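You operate a simulated robot arm through the tools that you are given. There is no shell and no other tool. Be economical: measure what you need, move in short steps, check, and stop when the job is done.

Carry out the task below with a simulated two-armed robot. There is one attempt and no reset: what you move stays moved.

TASK
Wipe up the spill on the top of the tall bench with the grey towel and put it back.

It is judged by the outcome, as a careful person would: the job done as asked, and still so three seconds after it is handed in. It fails if anything else is knocked over, pushed out of place, dropped, spilled or broken. Flat cloth is picked up by pressing the open fingertips on it (5 to 10 N) and closing them slowly along it; thin cloth reads only 2 to 8 mm in the jaws.

THE ROBOT
Two 7-joint arms with two-finger parallel grippers on one trunk, on a base that drives. Base frame: it is fixed to the floor where the robot stands at the start and does not move with it; the origin is under the middle of the robot, x ahead of it, y to its left, z up. Units: mm, rad, N and s.
The left shoulder is at the start at [70, 177, 1195], the right one opposite. Payload 3.43 kg a hand.
Tool frame (each hand has its own): the origin (TCP) lies between the finger pads and is the grasp point; the fingertips stand 30 mm ahead of it; z points along the fingers, y is the line along which they close. Largest opening 94 mm; finger width 28, thickness 10; the body of the gripper, 50 by 96 mm, starts 55 mm behind the TCP.
Orientation is that of the tool frame in the base frame, as a unit quaternion [w, x, y, z]. With the fingers straight down and closing along the base's y, the tool's x points along the base's -x, its y along +y and its z along -z.

THE INTERFACE
- The arms move only by the tool drive_tool. It takes "left_commands", "right_commands" or both (then of equal length, played together; a hand with none holds still); each is a list of rows, each a list of 3 entries, a list of its own where there are three numbers: the shift along the tool's x, y, z in cm, then the turn, a rotation vector about the tool's x, y, z in rad, then the gripper command, from -1 (fully open) to 1 (shut), values between in proportion. In form: [[[dx, dy, dz], [rx, ry, rz], gripper], ...]. A call has 1 to 8 rows; each row shifts and turns the commanded pose from where the row before left it, along the tool's axes as they then stand. A row lasts 0.2 s, in which the tool goes at most 50 mm and 0.15 rad; a call with a longer step from one row to the next is refused whole, and so is a gripper value outside its range. A pose out of reach is approached as far as the arm can. The call stops where the force on the tool passes 40 N (or 10 N more than at its start, if that is more) or the arm is blocked; 0.2 s more then pass. Each finger travels about 153 mm/s and halts on what it meets, pressing with about 31 N; the grip force reading is that of the motor and also rises with nothing between the fingers. The clock runs only during rows and for 0.2 s after the last one: add rows that do not move to give the fingers time. It gives the time, the measured TCP pose, the force on the tool (base axes), the opening and the grip force at its end, in the units of the frame above (readings bear some noise), with the torque about the TCP (base axes, N m) and any sound that the robot's microphone picked up, and new pictures: "show" is both (left out), scene, wrist or none (wrist: the cameras of the hands that moved).
- Cameras (640 x 400 px; columns grow to the right, rows downward): "scene" is now at [125.4, 17.1, 1491.5]; the picture's right is [0.23, -0.97, 0.00], its down [-0.74, -0.18, -0.65] and it looks along [0.63, 0.15, -0.76] (base axes); focal length 255 px, centre (320, 200). "left" rides on the left gripper at [76, -14, -102] in its tool frame; the picture's right is [0.18, 0.98, 0.00], its down [-0.75, 0.14, -0.64] and it looks along [-0.63, 0.12, 0.77] (tool axes); focal length 243 px, centre (320, 200). "right" rides on the right gripper at [76, 14, -102] in its tool frame; the picture's right is [-0.18, 0.98, 0.00], its down [-0.75, -0.14, -0.64] and it looks along [-0.63, -0.12, 0.77] (tool axes); focal length 243 px, centre (320, 200).
- move_column(by): slides the trunk up (or, below 0, down) by that many mm; the arms and the scene camera ride with it, the base frame stays. It gives what a move gives, with no picture.
- steer(legs): drives the robot by 1 to 6 legs, each [ahead, turn to the left] in mm and rad, along the robot's own axes; the way and the turn of a leg run together, so that a leg with both is an arc; at most 1500 mm and 3.142 rad a leg. The arms and the cameras ride along, it lands a little off, and it stops where it bumps. It gives what a move gives, and a new picture of the scene camera.
- turn_head(pan, tilt): turns the head with the scene camera to pan (to the left, within 1.501 rad either way) and tilt (down, from -0.506 to 1.204), counted from straight ahead of the robot. It gives what a move gives, and a new picture of the scene camera.
- point_at(camera, pixels): for up to 12 pixels [column, row] of the newest picture of that camera ("zoom" is the newest enlarged one), the place [x, y, z] in the base frame of the surface seen there, good to about 3 mm. The clock stands still meanwhile.
- inspect(camera, box): a new picture of the part [left, top, right, bottom] of that camera's present view, enlarged. The clock stands still meanwhile.
- finish_job(): hands the job in; it is judged then, once.

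Keep the steps short. Do not move on a guess: measure, check each grasp and each placing, and mend mistakes. In all there are 80 turns and 260 pictures (those below and enlarged ones count). Leave the grippers open and the arms clear of the work at the hand-in unless told otherwise, and finish with a single line.

The tools are called after "Call:" as name(argument=value, ...) on one line, values as JSON. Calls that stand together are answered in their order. drive_tool: Moves the arms, as the interface text tells. Its arguments: {"type":"object","properties":{"left_commands":{"type":"array","items":{"type":"array"}},"right_commands":{"type":"array","items":{"type":"array"}},"show":{"type":"string","enum":["both","scene","wrist","none"]}},"required":[]} The other tools are called the same way: move_column (by) slides the trunk up or down; steer (legs) drives the base; turn_head (pan, tilt) turns the head that bears the scene camera; point_at (camera, pixels) gives the place of the surface under pixels of a picture; inspect (camera, box) takes an enlarged picture of a part of a camera's view; finish_job () hands the job in.

At the start:

```text
clock: 0.0
left_eef_pos: [525.5, 260.9, 1128.4]
left_tool_rot: [0.0, 0.0, 1.0, 0.0]
left_wrist_force: [0.3, -0.7, 0.4]
left_wrist_torque: [-0.01, -0.01, -0.01]
left_width: 94.0
left_gripper_force: 0.0
right_eef_pos: [543.2, -174.4, 1086.5]
right_tool_rot: [0.0, 0.0, 1.0, 0.0]
right_wrist_force: [-0.2, 1.2, -0.1]
right_wrist_torque: [-0.02, 0.03, -0.03]
right_width: 94.1
right_gripper_force: 0.1
trunk travel left (down, up): [-775.0, 65.0]
robot x, y, heading: [1.8, 1.8, -0.001]
head pan, tilt: [0.237, 0.864]
```

scene: 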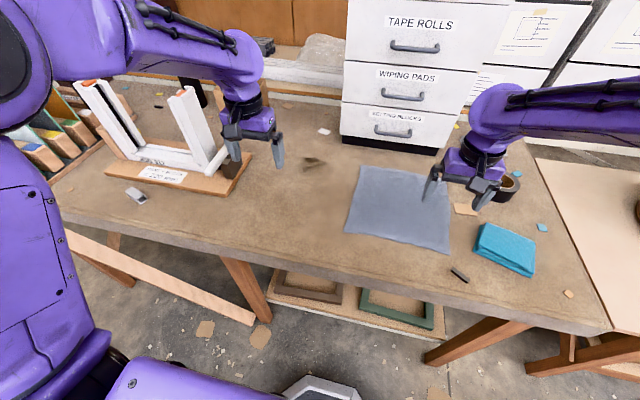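
right: 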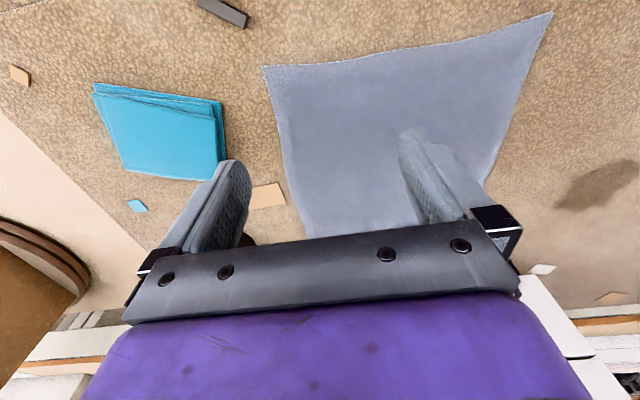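
left: 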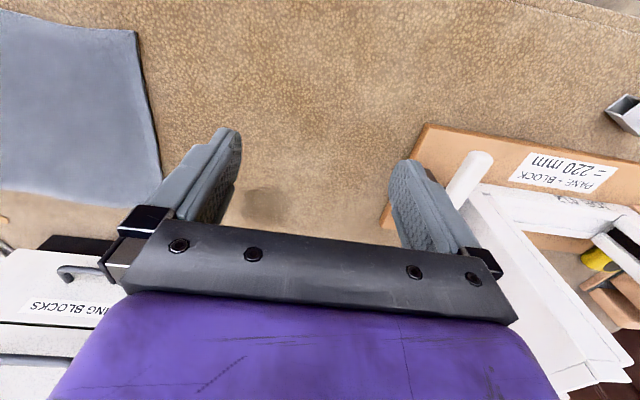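

I see the grey towel flat near (400,208) and a dark spot near (312,163). I'll enlarge both and measure them.

Call:
inspect(camera="scene", box=[240, 110, 480, 260])

Call:
point_at(camera="scene", pixels=[[312, 163], [300, 158], [328, 160], [312, 172], [361, 166], [345, 232], [447, 253], [425, 178], [400, 208], [600, 180], [323, 131], [465, 208]])

Call:
turn_head(pan=-0.5, tilt=0.7)

```text
2.67 times, centred on (360, 185) of scene
```

zoom: 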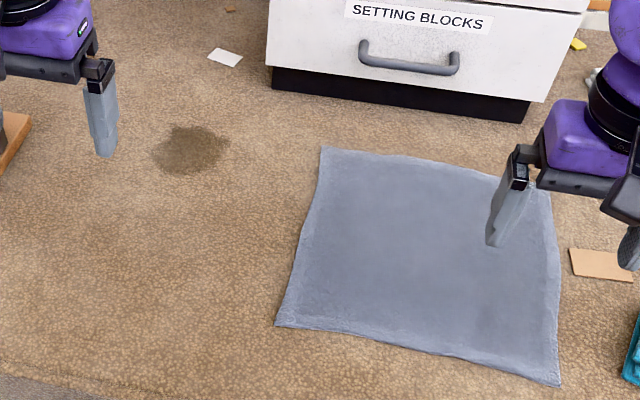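

```text
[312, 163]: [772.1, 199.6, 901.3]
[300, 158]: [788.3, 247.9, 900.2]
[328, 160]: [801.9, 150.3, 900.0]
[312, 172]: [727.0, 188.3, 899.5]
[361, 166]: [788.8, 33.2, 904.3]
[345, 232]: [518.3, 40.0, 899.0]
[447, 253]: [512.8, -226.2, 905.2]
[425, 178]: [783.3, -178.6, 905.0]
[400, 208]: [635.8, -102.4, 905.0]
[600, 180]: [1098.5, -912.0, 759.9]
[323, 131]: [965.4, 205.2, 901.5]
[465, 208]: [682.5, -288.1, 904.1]
```

```text
clock: 1.1
left_eef_pos: [526.4, 260.1, 1128.8]
left_tool_rot: [0.0, -0.001, 1.0, 0.0]
left_wrist_force: [-0.3, 0.1, -0.2]
left_wrist_torque: [-0.01, -0.01, -0.03]
left_width: 94.1
left_gripper_force: 0.1
right_eef_pos: [543.8, -176.1, 1086.4]
right_tool_rot: [0.0, -0.001, 1.0, 0.0]
right_wrist_force: [-1.2, -0.6, -0.1]
right_wrist_torque: [-0.04, -0.02, 0.02]
right_width: 94.2
right_gripper_force: 0.1
trunk travel left (down, up): [-775.0, 65.0]
robot x, y, heading: [-1.7, -2.9, 0.001]
head pan, tilt: [-0.499, 0.7]
```

scene: 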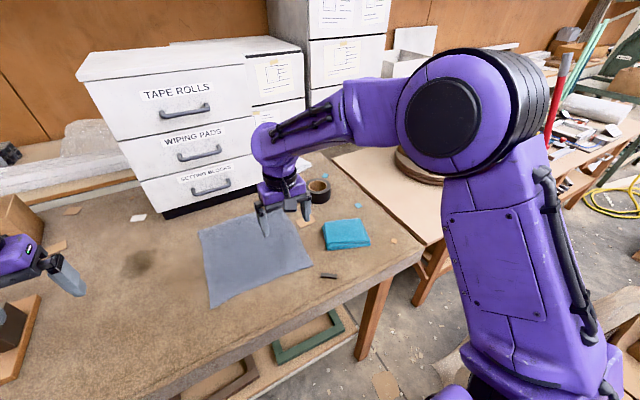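

The bench top reads about z = 900, and the bench on the right about 760, so this is the tall one. I'll look left for any other spill.

Call:
turn_head(pan=0.6, tilt=0.8)

Call:
turn_head(pan=0.0, tilt=0.75)

```text
clock: 2.4
left_eef_pos: [525.1, 259.9, 1129.8]
left_tool_rot: [0.0, 0.0, 1.0, 0.0]
left_wrist_force: [-0.8, -0.4, 0.3]
left_wrist_torque: [-0.01, 0.0, -0.01]
left_width: 93.8
left_gripper_force: 0.0
right_eef_pos: [544.1, -175.6, 1084.5]
right_tool_rot: [0.0, 0.0, 1.0, 0.0]
right_wrist_force: [0.3, 0.2, -0.8]
right_wrist_torque: [-0.01, -0.01, 0.02]
right_width: 94.1
right_gripper_force: 0.0
trunk travel left (down, up): [-775.0, 65.0]
robot x, y, heading: [1.0, -1.2, -0.003]
head pan, tilt: [0.6, 0.799]
```

scene: 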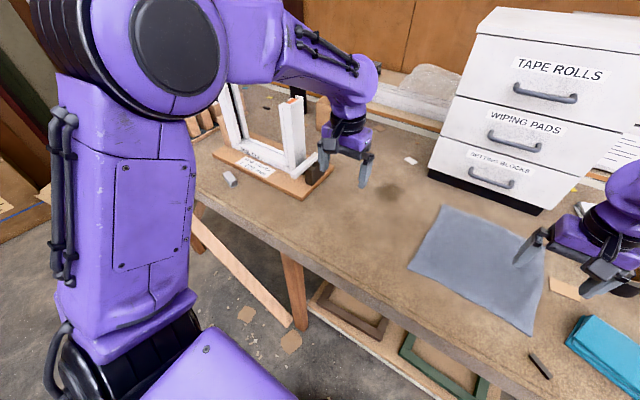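

```text
clock: 3.4
left_eef_pos: [526.5, 259.8, 1129.5]
left_tool_rot: [0.0, 0.001, 1.0, 0.0]
left_wrist_force: [-0.4, 0.2, -0.5]
left_wrist_torque: [-0.02, -0.03, -0.02]
left_width: 94.1
left_gripper_force: 0.0
right_eef_pos: [543.3, -175.4, 1086.9]
right_tool_rot: [0.001, 0.0, 1.0, 0.0]
right_wrist_force: [0.3, -0.6, -0.7]
right_wrist_torque: [0.0, -0.04, -0.01]
right_width: 94.1
right_gripper_force: 0.2
trunk travel left (down, up): [-775.0, 65.0]
robot x, y, heading: [0.1, 1.7, -0.0]
head pan, tilt: [0.0, 0.75]
```

scene: 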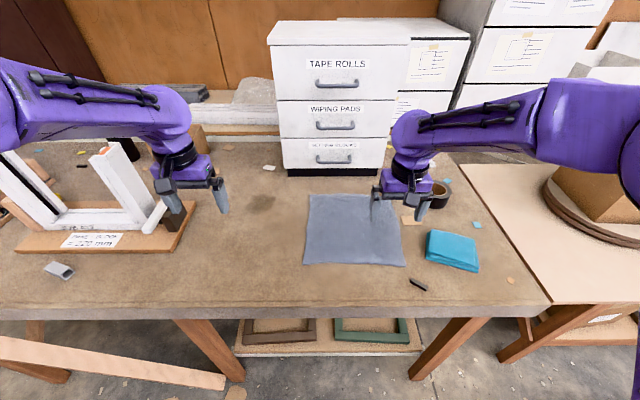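

Only one spill is visible, near (262,202). I'll measure its edge, the towel's corners, the bench's front edge and the things around them.

Call:
inspect(camera="scene", box=[200, 150, 440, 300])

Call:
point_at(camera="scene", pixels=[[262, 192], [262, 213], [246, 202], [278, 202], [305, 262], [404, 265], [311, 196], [390, 196], [300, 316], [290, 172], [180, 235], [418, 285]])

Call:
turn_head(pan=0.0, tilt=1.2)

```text
2.67 times, centred on (320, 225) of scene
```

zoom: 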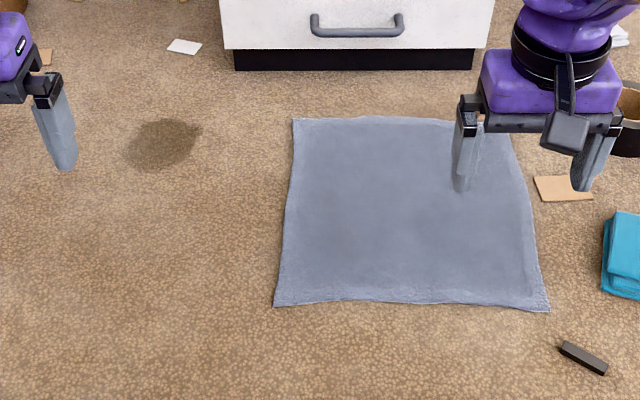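

```text
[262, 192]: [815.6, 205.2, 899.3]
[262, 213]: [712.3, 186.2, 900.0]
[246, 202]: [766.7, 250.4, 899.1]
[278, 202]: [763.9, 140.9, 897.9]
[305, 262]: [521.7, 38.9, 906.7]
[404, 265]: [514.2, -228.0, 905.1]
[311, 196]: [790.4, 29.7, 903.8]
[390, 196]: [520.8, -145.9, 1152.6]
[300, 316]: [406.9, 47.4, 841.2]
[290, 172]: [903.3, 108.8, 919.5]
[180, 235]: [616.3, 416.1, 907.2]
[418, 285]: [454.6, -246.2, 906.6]
```

```text
clock: 4.3
left_eef_pos: [526.1, 259.4, 1130.7]
left_tool_rot: [0.001, 0.0, 1.0, 0.0]
left_wrist_force: [0.3, 0.5, -0.2]
left_wrist_torque: [-0.02, -0.04, 0.02]
left_width: 94.2
left_gripper_force: 0.1
right_eef_pos: [544.5, -175.5, 1086.0]
right_tool_rot: [0.0, 0.0, 1.0, 0.0]
right_wrist_force: [0.1, -0.4, 0.4]
right_wrist_torque: [0.0, 0.03, 0.03]
right_width: 94.2
right_gripper_force: 0.1
trunk travel left (down, up): [-775.0, 65.0]
robot x, y, heading: [-0.6, -0.8, -0.002]
head pan, tilt: [0.0, 1.201]
```

scene: 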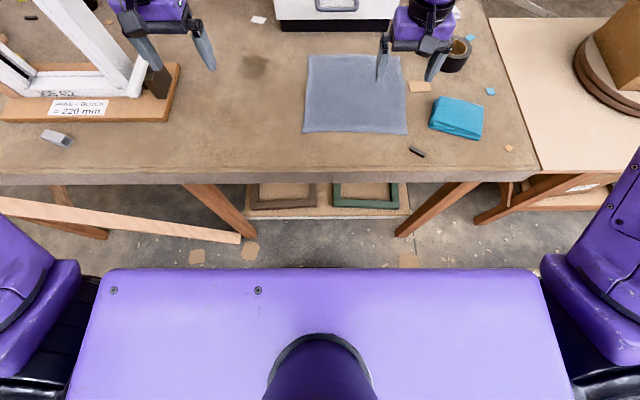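

Bench front edge is at about x = 400. I'll check how much room there is ahead of the robot before driving.

Call:
point_at(camera="scene", pixels=[[310, 270], [310, 300], [120, 222], [235, 238], [20, 205], [200, 200], [250, 210], [330, 213], [430, 215], [300, 250], [300, 178], [60, 265]])

Call:
inspect(camera="scene", box=[0, 150, 320, 350])

```text
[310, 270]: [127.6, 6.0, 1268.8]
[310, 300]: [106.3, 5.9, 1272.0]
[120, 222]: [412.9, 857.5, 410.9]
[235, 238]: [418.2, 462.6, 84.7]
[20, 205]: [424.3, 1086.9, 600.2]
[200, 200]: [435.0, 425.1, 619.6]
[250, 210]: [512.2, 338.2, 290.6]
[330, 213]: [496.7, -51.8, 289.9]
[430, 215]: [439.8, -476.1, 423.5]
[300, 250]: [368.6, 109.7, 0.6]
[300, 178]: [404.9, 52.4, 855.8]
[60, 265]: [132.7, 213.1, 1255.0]
```

```text
2.00 times, centred on (160, 250) of scene
```

zoom: 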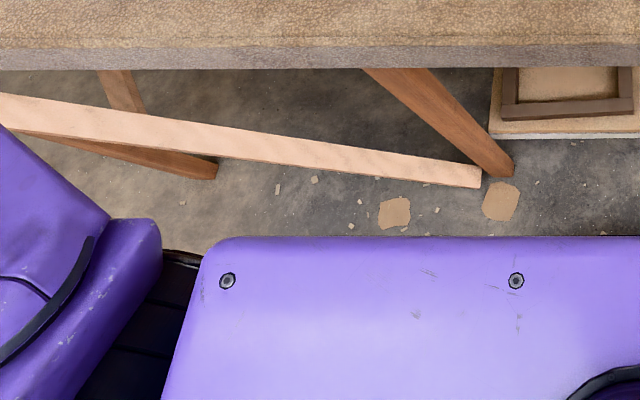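

I need to know how tall the white frame under the left arm is before anything rides forward.

Call:
turn_head(pan=0.4, tilt=0.8)

Call:
inspect(camera="scene", box=[100, 40, 420, 240])

```text
clock: 5.2
left_eef_pos: [526.4, 259.5, 1129.7]
left_tool_rot: [0.0, 0.0, 1.0, -0.001]
left_wrist_force: [-0.4, -0.4, -0.5]
left_wrist_torque: [0.01, 0.02, 0.02]
left_width: 94.0
left_gripper_force: 0.0
right_eef_pos: [543.2, -175.1, 1084.9]
right_tool_rot: [0.0, 0.0, 1.0, 0.0]
right_wrist_force: [-0.2, 0.3, 0.2]
right_wrist_torque: [-0.01, -0.01, -0.01]
right_width: 93.9
right_gripper_force: 0.0
trunk travel left (down, up): [-775.0, 65.0]
robot x, y, heading: [-0.6, 0.5, -0.002]
head pan, tilt: [0.4, 0.799]
```

scene: 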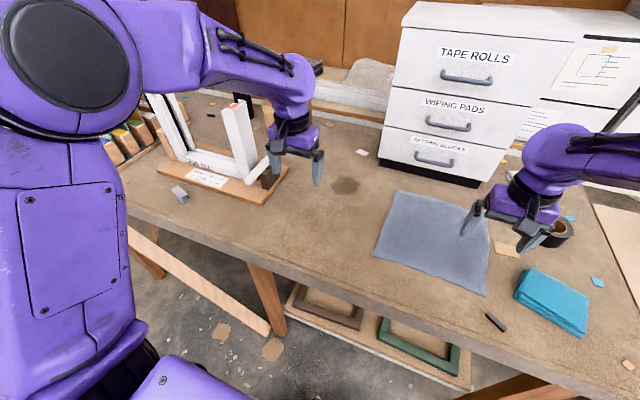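

```text
2.00 times, centred on (260, 140) of scene
```

zoom: 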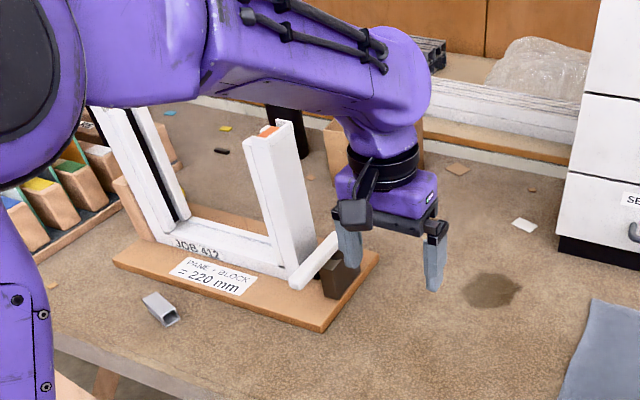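

Call:
point_at(camera="zoom", pixels=[[268, 130], [285, 126], [300, 280], [340, 240], [345, 290], [378, 258], [320, 328], [285, 100], [400, 80], [300, 80], [345, 180], [565, 245]])

```text
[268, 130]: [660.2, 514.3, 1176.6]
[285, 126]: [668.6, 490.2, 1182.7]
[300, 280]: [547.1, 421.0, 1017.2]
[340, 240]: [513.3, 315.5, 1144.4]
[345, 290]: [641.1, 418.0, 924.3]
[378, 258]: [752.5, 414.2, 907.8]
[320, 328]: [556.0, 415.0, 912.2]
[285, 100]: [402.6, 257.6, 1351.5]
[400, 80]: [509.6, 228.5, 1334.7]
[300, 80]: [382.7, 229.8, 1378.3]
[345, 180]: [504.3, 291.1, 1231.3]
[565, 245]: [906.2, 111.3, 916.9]
```

The frame stays at y > 410 and the left arm stays clear of it. I'll raise the trunk 50 mm and creep forward 110 mm so the spill (x 712–815, y 140–250) is in reach.

Call:
move_column(by=50)

Call:
steer(legs=[[110, 0]])

Call:
turn_head(pan=0.1, tilt=0.9)

```text
clock: 6.1
left_eef_pos: [527.5, 260.6, 1178.9]
left_tool_rot: [-0.001, 0.0, 1.0, -0.001]
left_wrist_force: [0.2, -0.7, -0.4]
left_wrist_torque: [0.01, 0.0, 0.02]
left_width: 94.2
left_gripper_force: 0.0
right_eef_pos: [542.7, -174.7, 1134.8]
right_tool_rot: [0.0, 0.0, 1.0, 0.0]
right_wrist_force: [0.3, 0.2, 0.0]
right_wrist_torque: [-0.02, 0.0, -0.01]
right_width: 94.2
right_gripper_force: 0.1
trunk travel left (down, up): [-825.0, 15.0]
robot x, y, heading: [1.8, -0.1, 0.002]
head pan, tilt: [0.4, 0.799]
```

```text
clock: 7.3
left_eef_pos: [627.6, 260.6, 1183.7]
left_tool_rot: [0.004, 0.0, 1.0, 0.0]
left_wrist_force: [-0.5, -0.2, 0.6]
left_wrist_torque: [0.0, -0.05, 0.0]
left_width: 94.1
left_gripper_force: 0.0
right_eef_pos: [646.3, -174.5, 1139.6]
right_tool_rot: [0.003, 0.0, 1.0, 0.0]
right_wrist_force: [-0.7, 0.2, -0.3]
right_wrist_torque: [-0.04, -0.08, -0.02]
right_width: 93.8
right_gripper_force: 0.0
trunk travel left (down, up): [-825.0, 15.0]
robot x, y, heading: [106.7, -0.0, -0.005]
head pan, tilt: [0.4, 0.799]
```

scene: 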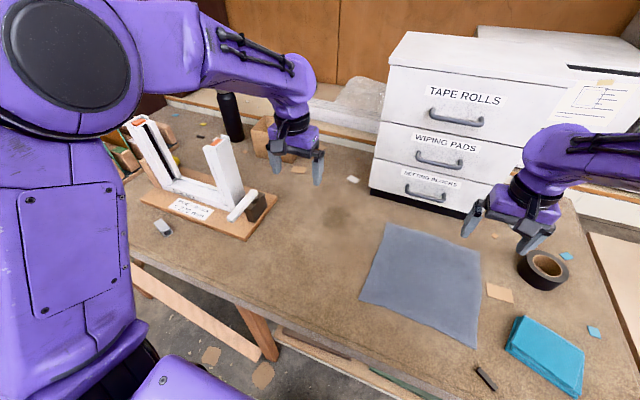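

```text
clock: 8.1
left_eef_pos: [638.3, 260.0, 1179.1]
left_tool_rot: [-0.001, 0.0, 1.0, 0.0]
left_wrist_force: [0.7, -0.3, -0.9]
left_wrist_torque: [0.03, 0.04, 0.0]
left_width: 94.1
left_gripper_force: 0.0
right_eef_pos: [655.1, -174.4, 1134.1]
right_tool_rot: [-0.001, 0.0, 1.0, 0.0]
right_wrist_force: [0.6, 0.0, -0.1]
right_wrist_torque: [-0.02, 0.02, 0.02]
right_width: 93.9
right_gripper_force: 0.0
trunk travel left (down, up): [-825.0, 15.0]
robot x, y, heading: [103.9, 2.8, 0.003]
head pan, tilt: [0.099, 0.901]
```

scene: 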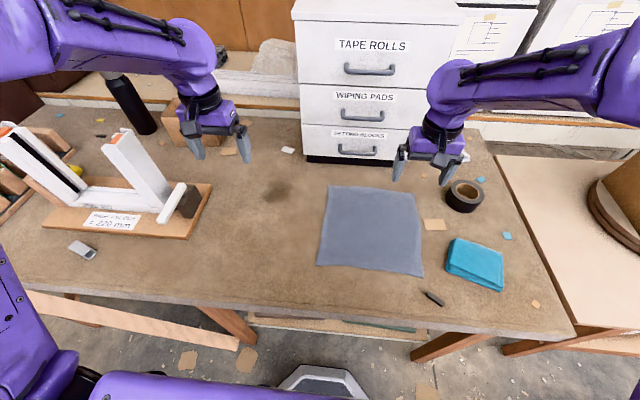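

The robot stands at x ≈ 104 with nothing bumped. Next I'll bring both hands over the towel's near corners, left at (545, 0) and right at (545, -188), at z 1000 with about 50 mm opening.

Call:
drive_tool(left_commands=[[[1.16, -3.25, 2.24], [0, 0, 0], -0.06], [[1.16, -3.25, 2.24], [0, 0, 0], -0.06], [[1.16, -3.25, 2.24], [0, 0, 0], -0.06], [[1.16, -3.25, 2.24], [0, 0, 0], -0.06], [[1.16, -3.25, 2.24], [0, 0, 0], -0.06], [[1.16, -3.25, 2.24], [0, 0, 0], -0.06], [[1.16, -3.25, 2.24], [0, 0, 0], -0.06], [[1.16, -3.25, 2.24], [0, 0, 0], -0.06]], right_commands=[[[1.375, -0.175, 1.675], [0, 0, 0], -0.06], [[1.375, -0.175, 1.675], [0, 0, 0], -0.06], [[1.375, -0.175, 1.675], [0, 0, 0], -0.06], [[1.375, -0.175, 1.675], [0, 0, 0], -0.06], [[1.375, -0.175, 1.675], [0, 0, 0], -0.06], [[1.375, -0.175, 1.675], [0, 0, 0], -0.06], [[1.375, -0.175, 1.675], [0, 0, 0], -0.06], [[1.375, -0.175, 1.675], [0, 0, 0], -0.06]], show="both")

```text
clock: 10.1
left_eef_pos: [560.2, -0.3, 1025.9]
left_tool_rot: [0.006, -0.03, 0.999, -0.045]
left_wrist_force: [-0.4, 0.9, -0.4]
left_wrist_torque: [0.0, 0.04, -0.02]
left_width: 49.7
left_gripper_force: 0.1
right_eef_pos: [541.9, -187.9, 999.3]
right_tool_rot: [0.0, 0.001, 1.0, 0.0]
right_wrist_force: [0.9, 0.1, 0.9]
right_wrist_torque: [0.03, -0.02, -0.01]
right_width: 49.8
right_gripper_force: 0.1
trunk travel left (down, up): [-825.0, 15.0]
robot x, y, heading: [110.2, -1.1, -0.002]
head pan, tilt: [0.099, 0.901]
stopped in row 8 (left hand): the arm was blocked; the commanded pose is now the measured one
```

scene: 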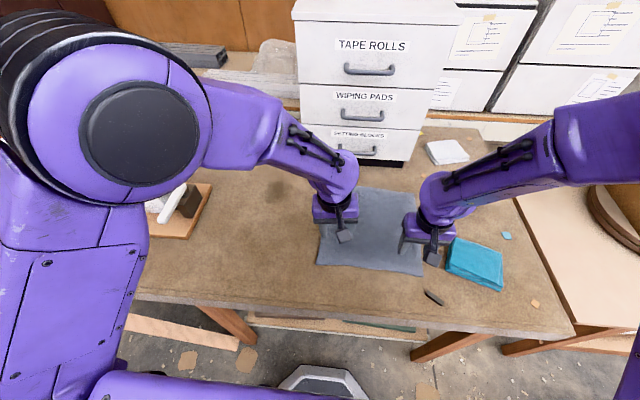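
right: 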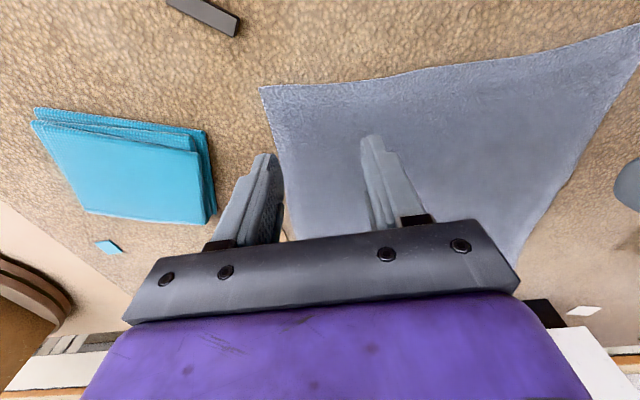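
left: 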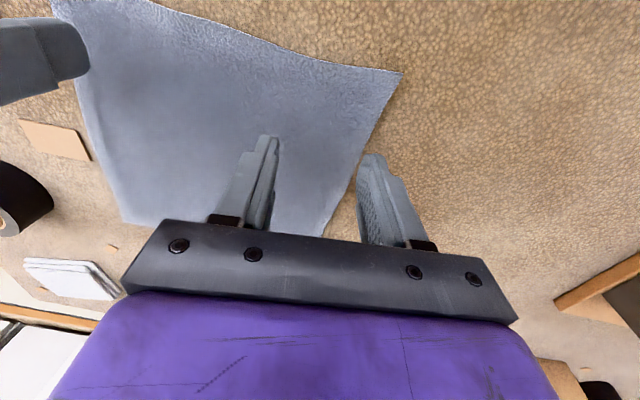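

The left arm was blocked at this cross-body pose (y ≈ 0). I'll raise both hands, move the left back outward, and turn the base right about 0.2 rad so the towel sits between the arms.

Call:
drive_tool(left_commands=[[[0, 2, -2], [0, 0, 0], -0.06], [[0, 2, -2], [0, 0, 0], -0.06], [[0, 2, -2], [0, 0, 0], -0.06], [[0, 2, -2], [0, 0, 0], -0.06]], right_commands=[[[0, 0, -2], [0, 0, 0], -0.06], [[0, 0, -2], [0, 0, 0], -0.06], [[0, 0, -2], [0, 0, 0], -0.06], [[0, 0, -2], [0, 0, 0], -0.06]], show="none")

Call:
steer(legs=[[0, -0.21]])

```text
clock: 11.1
left_eef_pos: [551.7, 87.1, 1097.5]
left_tool_rot: [0.006, -0.027, 0.999, -0.043]
left_wrist_force: [0.4, 0.1, -0.2]
left_wrist_torque: [0.0, 0.0, -0.03]
left_width: 49.9
left_gripper_force: 0.1
right_eef_pos: [541.0, -189.4, 1081.1]
right_tool_rot: [0.0, 0.0, 1.0, -0.001]
right_wrist_force: [-0.1, 0.4, -0.2]
right_wrist_torque: [0.0, 0.01, 0.01]
right_width: 49.9
right_gripper_force: 0.0
trunk travel left (down, up): [-825.0, 15.0]
robot x, y, heading: [110.0, -0.9, -0.0]
head pan, tilt: [0.099, 0.901]
```

```text
clock: 12.3
left_eef_pos: [562.1, -5.9, 1096.6]
left_tool_rot: [0.001, 0.077, 0.996, -0.043]
left_wrist_force: [-0.8, 0.1, 0.8]
left_wrist_torque: [0.0, -0.01, 0.01]
left_width: 49.9
left_gripper_force: 0.2
right_eef_pos: [493.6, -276.3, 1081.6]
right_tool_rot: [0.0, 0.103, 0.995, 0.0]
right_wrist_force: [0.2, 0.0, -0.1]
right_wrist_torque: [0.0, 0.0, 0.02]
right_width: 49.9
right_gripper_force: 0.1
trunk travel left (down, up): [-825.0, 15.0]
robot x, y, heading: [109.1, 1.6, -0.213]
head pan, tilt: [0.099, 0.901]
```

scene: 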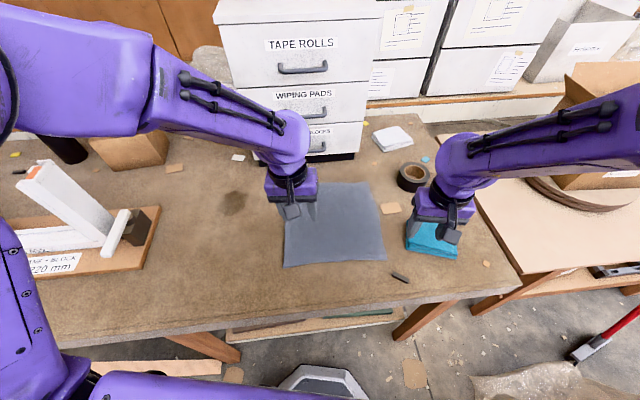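

Now I'll straighten the left tool's small tilt and bring both hands over the two near corners at z ≈ 1000.

Call:
drive_tool(left_commands=[[[0, 0, 0], [-0.086, 0.011, 0.056], -0.06], [[0.36, 0.03, 2.4], [0, 0, 0], -0.06], [[0.36, 0.03, 2.4], [0, 0, 0], -0.06], [[0.36, 0.03, 2.4], [0, 0, 0], -0.06], [[0.36, 0.03, 2.4], [0, 0, 0], -0.06]], right_commands=[[[-0.79, 2.42, 0], [0, 0, 0], -0.06], [[-0.79, 2.42, 0.5], [0, 0, 0], -0.06], [[-0.79, 2.42, 1.5], [0, 0, 0], -0.06], [[-0.79, 2.42, 3], [0, 0, 0], -0.06], [[0, 0, 3.2], [0, 0, 0], -0.06]])

```text
clock: 13.5
left_eef_pos: [548.2, -4.5, 1000.3]
left_tool_rot: [-0.001, 0.105, 0.995, 0.001]
left_wrist_force: [0.2, 0.2, -0.3]
left_wrist_torque: [-0.02, 0.02, -0.03]
left_width: 50.0
left_gripper_force: 0.1
right_eef_pos: [546.4, -187.2, 997.7]
right_tool_rot: [0.0, 0.104, 0.995, 0.0]
right_wrist_force: [0.6, 0.9, 0.7]
right_wrist_torque: [0.02, 0.01, 0.01]
right_width: 49.7
right_gripper_force: 0.0
trunk travel left (down, up): [-825.0, 15.0]
robot x, y, heading: [107.7, 0.5, -0.206]
head pan, tilt: [0.099, 0.901]
```

scene: 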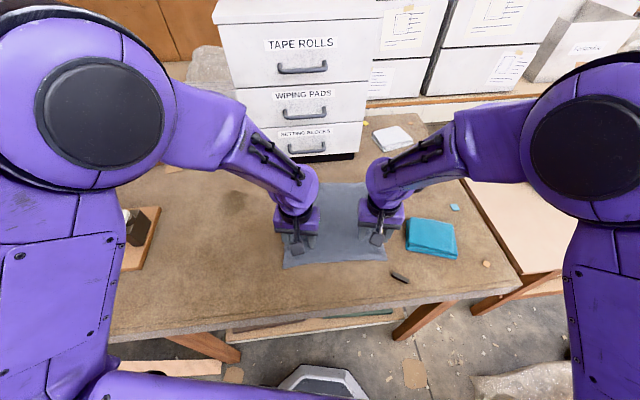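
right: 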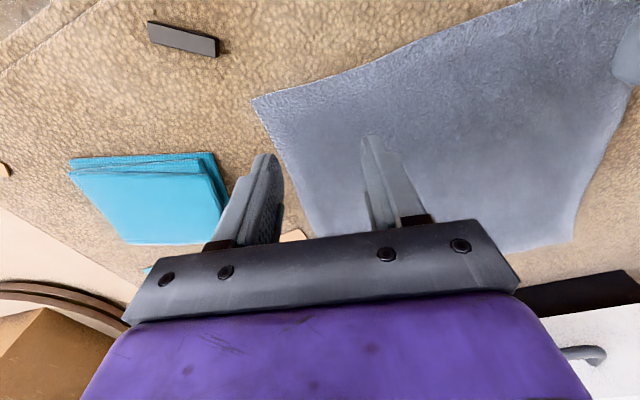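
left: 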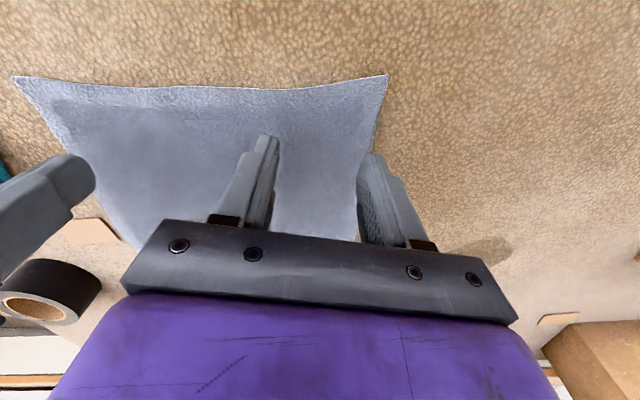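

Both hands are placed. I'll lower about 58 mm, shifting the right hand inward 8 mm, and then press gently.

Call:
drive_tool(left_commands=[[[0, 0, 2], [0, 0, 0], -0.06], [[0, 0, 2], [0, 0, 0], -0.06], [[0, 0, 1.5], [0, 0, 0], -0.06], [[0, 0, 0.4], [0, 0, 0], -0.06], [[0, 0, 0.3], [0, 0, 0], -0.06]], right_commands=[[[0, 0.8, 2], [0, 0, 0], -0.06], [[0, 0, 2], [0, 0, 0], -0.06], [[0, 0, 1.3], [0, 0, 0], -0.06], [[0, 0, 0.4], [0, 0, 0], -0.06], [[0, 0, 0.3], [0, 0, 0], -0.06]], show="wrist")

```text
clock: 14.7
left_eef_pos: [548.2, -3.6, 939.0]
left_tool_rot: [0.0, 0.105, 0.995, 0.001]
left_wrist_force: [0.1, -0.3, 0.2]
left_wrist_torque: [0.0, -0.02, 0.0]
left_width: 49.8
left_gripper_force: 0.0
right_eef_pos: [546.1, -181.3, 937.6]
right_tool_rot: [0.0, 0.104, 0.995, 0.001]
right_wrist_force: [-0.2, -0.1, -0.2]
right_wrist_torque: [0.02, 0.03, -0.04]
right_width: 49.6
right_gripper_force: 0.1
trunk travel left (down, up): [-825.0, 15.0]
robot x, y, heading: [106.6, 0.2, -0.208]
head pan, tilt: [0.099, 0.901]
```

right: 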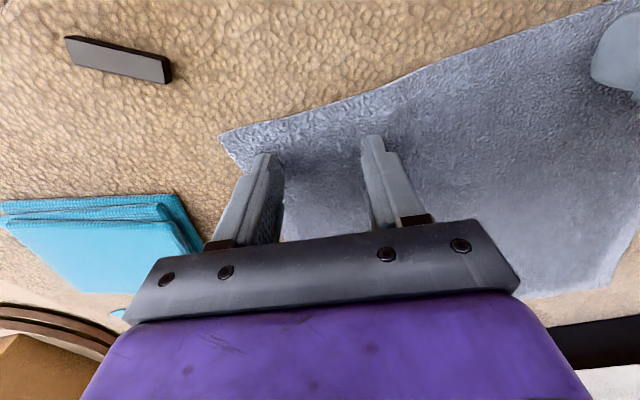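
left: 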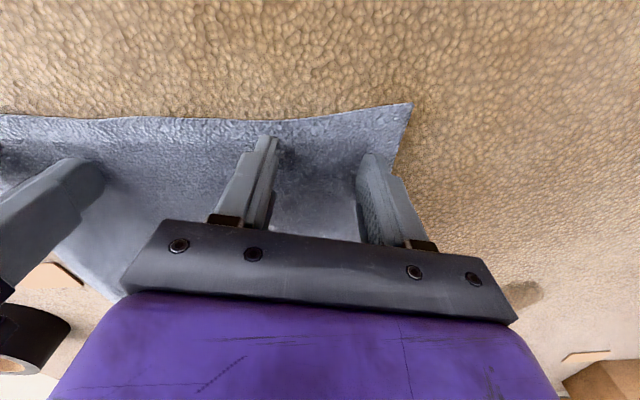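

All four fingertips are over cloth and not yet touching. I'll press down in 2 mm steps and read the force.

Call:
drive_tool(left_commands=[[[0, -0.3, 0.3], [0, 0, 0], -0.06], [[0, 0, 0.2], [0, 0, 0], -0.06], [[0, 0, 0.2], [0, 0, 0], -0.06]], right_commands=[[[0, 0.3, 0.2], [0, 0, 0], -0.06], [[0, 0, 0.2], [0, 0, 0], -0.06], [[0, 0, 0.2], [0, 0, 0], -0.06]], show="none")

```text
clock: 15.5
left_eef_pos: [546.9, -7.0, 932.8]
left_tool_rot: [0.001, 0.105, 0.995, 0.001]
left_wrist_force: [-1.2, 2.7, 13.4]
left_wrist_torque: [0.05, 0.0, -0.03]
left_width: 49.8
left_gripper_force: 0.1
right_eef_pos: [547.5, -176.5, 933.8]
right_tool_rot: [0.002, 0.104, 0.995, 0.0]
right_wrist_force: [0.9, -1.1, 3.5]
right_wrist_torque: [-0.02, -0.08, 0.01]
right_width: 49.8
right_gripper_force: 0.0
trunk travel left (down, up): [-825.0, 15.0]
robot x, y, heading: [107.9, -0.2, -0.211]
head pan, tilt: [0.099, 0.901]
```

The left reads 13 N and the right 3.5 N. I'll ease the left 1 mm, add 1 mm on the right, and close slowly.

Call:
drive_tool(left_commands=[[[0, 0, -0.08], [0, 0, 0], 0.05], [[0, 0, 0], [0, 0, 0], 0.2], [[0, 0, 0], [0, 0, 0], 0.35], [[0, 0, 0], [0, 0, 0], 0.5], [[0, 0, 0], [0, 0, 0], 0.65], [[0, 0, 0], [0, 0, 0], 0.8], [[0, 0, 0], [0, 0, 0], 1], [[0, 0, 0], [0, 0, 0], 1]], right_commands=[[[0, 0, 0.08], [0, 0, 0], 0.05], [[0, 0, 0], [0, 0, 0], 0.2], [[0, 0, 0], [0, 0, 0], 0.35], [[0, 0, 0], [0, 0, 0], 0.5], [[0, 0, 0], [0, 0, 0], 0.65], [[0, 0, 0], [0, 0, 0], 0.8], [[0, 0, 0], [0, 0, 0], 1], [[0, 0, 0], [0, 0, 0], 1]], show="wrist")

```text
clock: 17.3
left_eef_pos: [545.5, -5.6, 933.1]
left_tool_rot: [0.001, 0.104, 0.995, 0.001]
left_wrist_force: [-0.7, -6.4, 7.8]
left_wrist_torque: [-0.21, 0.03, -0.05]
left_width: 4.6
left_gripper_force: 31.1
right_eef_pos: [544.4, -176.0, 933.3]
right_tool_rot: [0.001, 0.104, 0.995, 0.0]
right_wrist_force: [0.3, 7.2, 14.9]
right_wrist_torque: [0.25, 0.01, 0.02]
right_width: 6.0
right_gripper_force: 31.4
trunk travel left (down, up): [-825.0, 15.0]
robot x, y, heading: [110.6, 2.7, -0.211]
head pan, tilt: [0.099, 0.901]
```

right: 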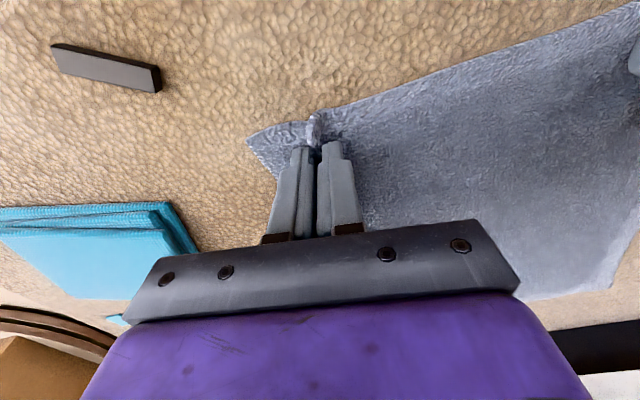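
left: 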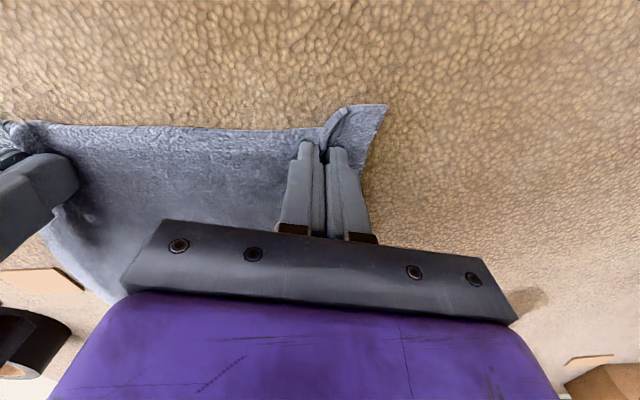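

Both hands hold cloth (4.6 and 6.0 mm). I'll lift both together while easing forward, keeping their spacing.

Call:
drive_tool(left_commands=[[[0, 0, -3.3], [0, 0, 0], 1], [[-1, 0, -3.3], [0, 0, 0], 1], [[-1, 0, -3.3], [0, 0, 0], 1], [[-1, 0, -3.3], [0, 0, 0], 1], [[-1, 0, -3.3], [0, 0, 0], 1], [[-1, 0, -3.3], [0, 0, 0], 1], [[-1, 0, -3.3], [0, 0, 0], 1], [[-1, 0, -3.3], [0, 0, 0], 1]], right_commands=[[[0, 0, -3.3], [0, 0, 0], 1], [[-1, 0, -3.3], [0, 0, 0], 1], [[-1, 0, -3.3], [0, 0, 0], 1], [[-1, 0, -3.3], [0, 0, 0], 1], [[-1, 0, -3.3], [0, 0, 0], 1], [[-1, 0, -3.3], [0, 0, 0], 1], [[-1, 0, -3.3], [0, 0, 0], 1], [[-1, 0, -3.3], [0, 0, 0], 1]], show="both")

```text
clock: 19.1
left_eef_pos: [615.8, -22.3, 1198.1]
left_tool_rot: [0.0, 0.105, 0.994, 0.0]
left_wrist_force: [-0.1, -10.4, -0.3]
left_wrist_torque: [-0.31, 0.02, -0.06]
left_width: 4.0
left_gripper_force: 31.2
right_eef_pos: [615.6, -191.2, 1197.4]
right_tool_rot: [0.0, 0.105, 0.995, 0.001]
right_wrist_force: [0.5, 8.6, 0.5]
right_wrist_torque: [0.26, 0.0, 0.03]
right_width: 5.7
right_gripper_force: 31.0
trunk travel left (down, up): [-825.0, 15.0]
robot x, y, heading: [110.8, -1.3, -0.207]
head pan, tilt: [0.099, 0.901]
```

scene: 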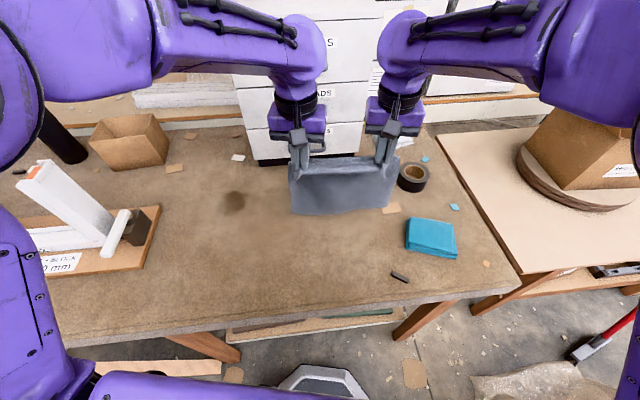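
right: 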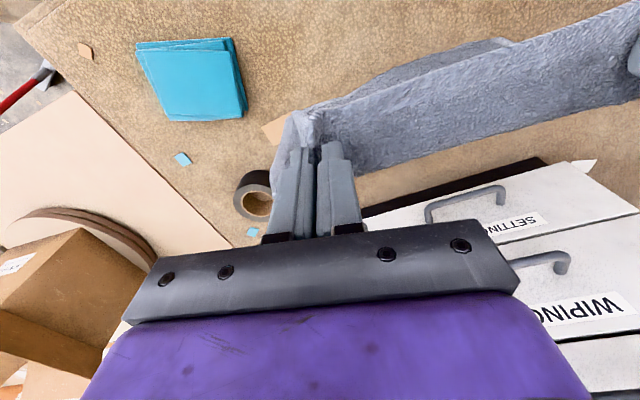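
left: 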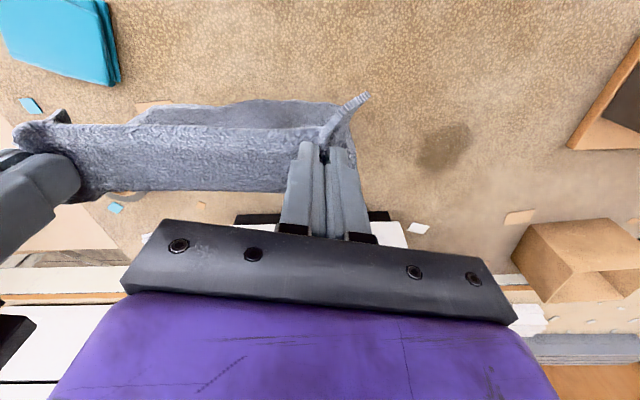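

The towel hangs between both hands. Before wiping I'd like a bit more reach, so I'll measure how far the base front at (320,375) is from the bench legs.

Call:
point_at(camera="scene", pixels=[[320, 368], [300, 370], [345, 372], [320, 385], [285, 385], [240, 355], [398, 338], [290, 320], [414, 370], [235, 203], [340, 205], [365, 395]])

```text
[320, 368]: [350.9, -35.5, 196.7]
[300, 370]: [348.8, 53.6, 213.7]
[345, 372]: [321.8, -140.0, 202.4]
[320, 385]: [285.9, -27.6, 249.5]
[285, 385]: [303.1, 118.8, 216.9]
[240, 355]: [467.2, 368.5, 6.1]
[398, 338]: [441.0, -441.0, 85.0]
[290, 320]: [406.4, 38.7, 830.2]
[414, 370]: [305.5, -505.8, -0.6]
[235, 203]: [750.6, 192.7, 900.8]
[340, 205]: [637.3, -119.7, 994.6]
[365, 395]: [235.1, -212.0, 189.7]
```

The base front is at x ≈ 355 and the nearest thing ahead is at x ≈ 480. I'll turn back 0.21 rad left and go 80 mm forward while holding the towel up.

Call:
steer(legs=[[0, 0.21], [80, 0]])

```text
clock: 20.9
left_eef_pos: [675.0, 84.2, 1204.5]
left_tool_rot: [0.007, 0.0, 1.0, 0.001]
left_wrist_force: [0.1, -7.5, 1.6]
left_wrist_torque: [-0.22, -0.11, -0.12]
left_width: 4.0
left_gripper_force: 31.5
right_eef_pos: [708.5, -81.1, 1203.4]
right_tool_rot: [0.007, -0.002, 1.0, 0.0]
right_wrist_force: [-2.7, 8.1, 1.5]
right_wrist_torque: [0.22, -0.01, -0.07]
right_width: 5.6
right_gripper_force: 31.4
trunk travel left (down, up): [-825.0, 15.0]
robot x, y, heading: [186.7, 0.9, 0.001]
head pan, tilt: [0.099, 0.901]
```

scene: 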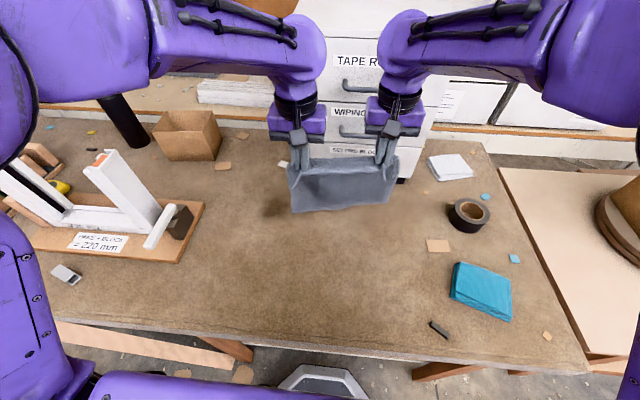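

The towel is held well. The right arm would have to cross over to follow the left hand, so I'll turn the base 0.2 rad left.

Call:
steer(legs=[[0, 0.2]])

Call:
turn_head(pan=0.1, tilt=0.9)

```text
clock: 22.1
left_eef_pos: [659.8, 178.9, 1198.5]
left_tool_rot: [0.002, -0.099, 0.995, 0.0]
left_wrist_force: [2.3, -6.1, 0.5]
left_wrist_torque: [-0.22, -0.07, -0.11]
left_width: 3.9
left_gripper_force: 31.4
right_eef_pos: [727.3, 25.1, 1197.7]
right_tool_rot: [0.001, -0.101, 0.995, 0.001]
right_wrist_force: [-3.4, 6.9, -0.5]
right_wrist_torque: [0.21, 0.03, -0.09]
right_width: 5.7
right_gripper_force: 31.1
trunk travel left (down, up): [-825.0, 15.0]
robot x, y, heading: [188.4, 2.2, 0.197]
head pan, tilt: [0.099, 0.901]
```

scene: 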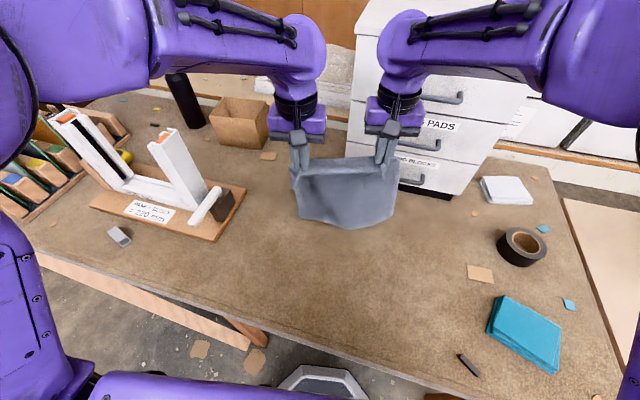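

```text
clock: 22.6
left_eef_pos: [660.4, 179.4, 1198.8]
left_tool_rot: [0.0, -0.098, 0.995, 0.001]
left_wrist_force: [1.4, -5.8, -0.3]
left_wrist_torque: [-0.18, -0.05, -0.11]
left_width: 4.2
left_gripper_force: 30.4
right_eef_pos: [727.1, 25.8, 1197.9]
right_tool_rot: [0.0, -0.101, 0.995, 0.001]
right_wrist_force: [-2.0, 5.3, 0.5]
right_wrist_torque: [0.17, 0.06, -0.16]
right_width: 5.7
right_gripper_force: 30.8
trunk travel left (down, up): [-825.0, 15.0]
robot x, y, heading: [190.1, -2.5, 0.195]
head pan, tilt: [0.099, 0.901]
```

scene: 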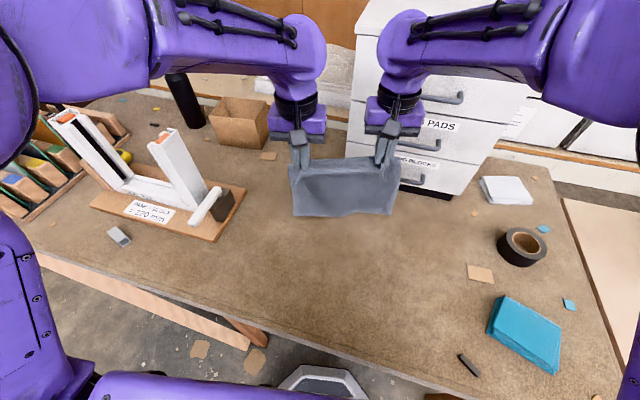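

Next I'll bring the hands back to x ≈ 590 at height, with the cloth hanging. Lowering them as they go forward will then make the cloth trail on the robot's side.

Call:
drive_tool(left_commands=[[[1.49, -0.29, 0], [0, 0, 0], 1], [[1.49, -0.29, 0], [0, 0, 0], 1], [[1.49, -0.29, 0], [0, 0, 0], 1], [[1.49, -0.29, 0], [0, 0, 0], 1], [[1.49, -0.29, 0], [0, 0, 0], 1]], right_commands=[[[3.61, 0, 0], [0, 0, 0], 1], [[3.61, 0, 0], [0, 0, 0], 1], [[3.61, 0, 0], [0, 0, 0], 1], [[3.61, 0, 0], [0, 0, 0], 1], [[3.61, 0, 0], [0, 0, 0], 1]], show="none")

Call:
drive_tool(left_commands=[[[-1.41, -0.28, 3.2], [0, 0, 0], 1], [[-1.41, -0.28, 3.2], [0, 0, 0], 1], [[-1.41, -0.28, 3.2], [0, 0, 0], 1], [[-1.41, -0.28, 3.2], [0, 0, 0], 1], [[-1.41, -0.28, 3.2], [0, 0, 0], 1], [[-1.41, -0.28, 3.2], [0, 0, 0], 1], [[-1.41, -0.28, 3.2], [0, 0, 0], 1]], right_commands=[[[-1.41, -0.28, 3.2], [0, 0, 0], 1], [[-1.41, -0.28, 3.2], [0, 0, 0], 1], [[-1.41, -0.28, 3.2], [0, 0, 0], 1], [[-1.41, -0.28, 3.2], [0, 0, 0], 1], [[-1.41, -0.28, 3.2], [0, 0, 0], 1], [[-1.41, -0.28, 3.2], [0, 0, 0], 1], [[-1.41, -0.28, 3.1], [0, 0, 0], 1]], show="both")

```text
clock: 23.9
left_eef_pos: [589.1, 149.1, 1198.3]
left_tool_rot: [0.002, -0.097, 0.995, 0.001]
left_wrist_force: [-4.8, -13.8, -0.6]
left_wrist_torque: [-0.43, 0.11, -0.2]
left_width: 4.0
left_gripper_force: 31.2
right_eef_pos: [549.1, -12.5, 1197.5]
right_tool_rot: [0.003, -0.099, 0.995, 0.002]
right_wrist_force: [4.0, 12.8, -0.9]
right_wrist_torque: [0.44, -0.16, -0.19]
right_width: 5.8
right_gripper_force: 31.3
trunk travel left (down, up): [-825.0, 15.0]
robot x, y, heading: [189.1, 2.6, 0.2]
head pan, tilt: [0.099, 0.901]
```

```text
clock: 25.4
left_eef_pos: [693.4, 151.5, 971.5]
left_tool_rot: [0.0, -0.098, 0.995, 0.001]
left_wrist_force: [-5.1, -14.9, -0.8]
left_wrist_torque: [-0.48, 0.21, -0.21]
left_width: 4.2
left_gripper_force: 30.9
right_eef_pos: [655.9, -9.7, 972.1]
right_tool_rot: [-0.001, -0.1, 0.995, 0.002]
right_wrist_force: [6.0, 14.6, 0.6]
right_wrist_torque: [0.48, -0.16, -0.22]
right_width: 5.8
right_gripper_force: 31.2
trunk travel left (down, up): [-825.0, 15.0]
robot x, y, heading: [191.4, -0.9, 0.197]
head pan, tilt: [0.099, 0.901]
```

scene: 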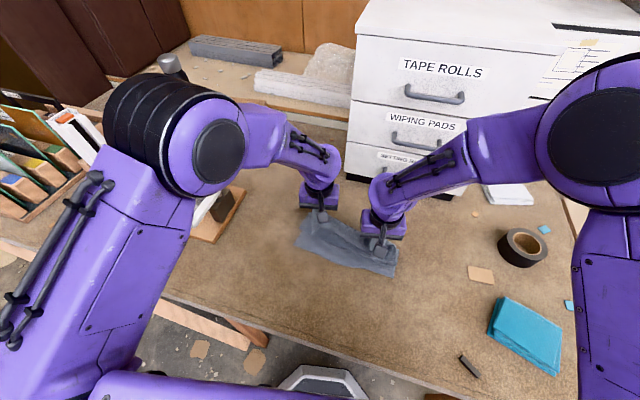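
right: 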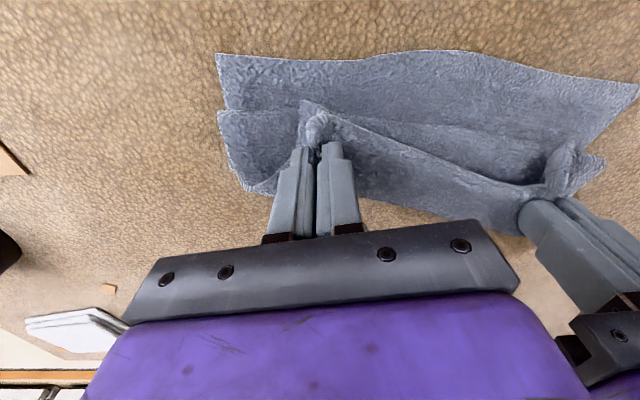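
left: 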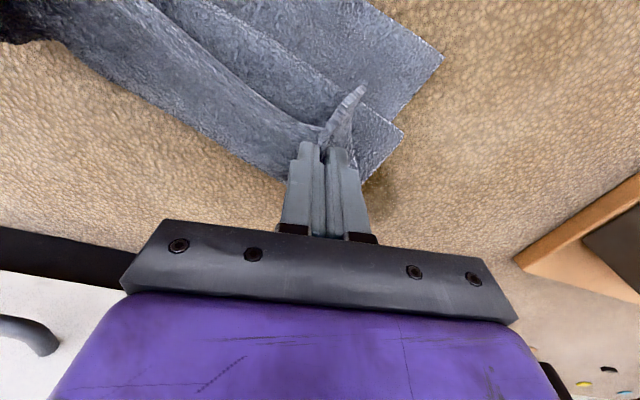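

The cloth trails on the robot's side as wanted, and the grips hold. The left elbow hangs over the frame area, so I'll check its clearance before going lower.

Call:
inspect(camera="scene", box=[0, 60, 320, 260])

Call:
point_at(camera="scene", pixels=[[105, 130], [150, 100], [100, 190], [120, 150], [215, 150], [80, 130], [185, 235], [215, 205]])

```text
2.00 times, centred on (160, 160) of scene
```

zoom: 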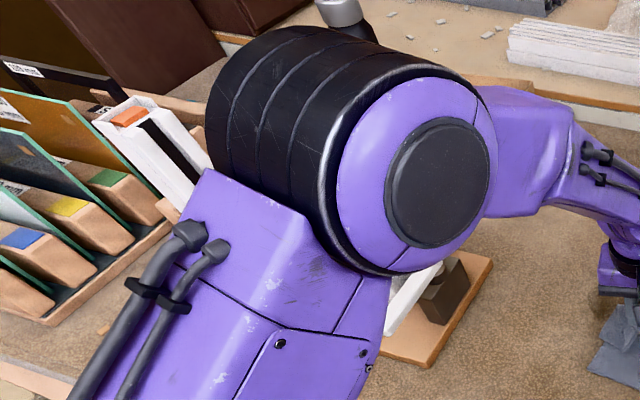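

```text
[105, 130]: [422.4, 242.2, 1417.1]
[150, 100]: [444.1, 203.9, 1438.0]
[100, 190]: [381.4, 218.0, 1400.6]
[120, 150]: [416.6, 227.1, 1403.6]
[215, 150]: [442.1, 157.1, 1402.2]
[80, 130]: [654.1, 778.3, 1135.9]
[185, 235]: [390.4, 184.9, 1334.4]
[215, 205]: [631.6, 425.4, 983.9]
```

The elbow is at z ≈ 1400, well clear of everything. I'll lower the left fingertips onto the cloth and spill edge, with the right 10 mm higher and 8 mm closer.

Call:
drive_tool(left_commands=[[[0, 0, 1.2], [0, 0, 0], 1], [[0, 0, 1.0], [0, 0, 0], 1], [[0, 0, 0.4], [0, 0, 0], 1], [[0, 0, 0.3], [0, 0, 0], 1], [[0, 0, 0.3], [0, 0, 0], 1]], right_commands=[[[0, 0.8, 0.8], [0, 0, 0], 1], [[0, 0, 0.8], [0, 0, 0], 1], [[0, 0, 0.4], [0, 0, 0], 1], [[0, 0, 0.2], [0, 0, 0], 1], [[0, 0, 0], [0, 0, 0], 1]], show="none")

```text
clock: 26.6
left_eef_pos: [690.4, 151.5, 943.4]
left_tool_rot: [0.002, -0.098, 0.995, 0.0]
left_wrist_force: [-2.5, -3.3, 5.5]
left_wrist_torque: [-0.1, 0.11, -0.15]
left_width: 4.1
left_gripper_force: 31.0
right_eef_pos: [649.7, -2.7, 953.2]
right_tool_rot: [0.002, -0.1, 0.995, 0.0]
right_wrist_force: [1.7, 4.8, 0.2]
right_wrist_torque: [0.14, -0.07, -0.16]
right_width: 5.5
right_gripper_force: 30.8
trunk travel left (down, up): [-825.0, 15.0]
robot x, y, heading: [187.0, 3.5, 0.201]
head pan, tilt: [0.099, 0.901]
```

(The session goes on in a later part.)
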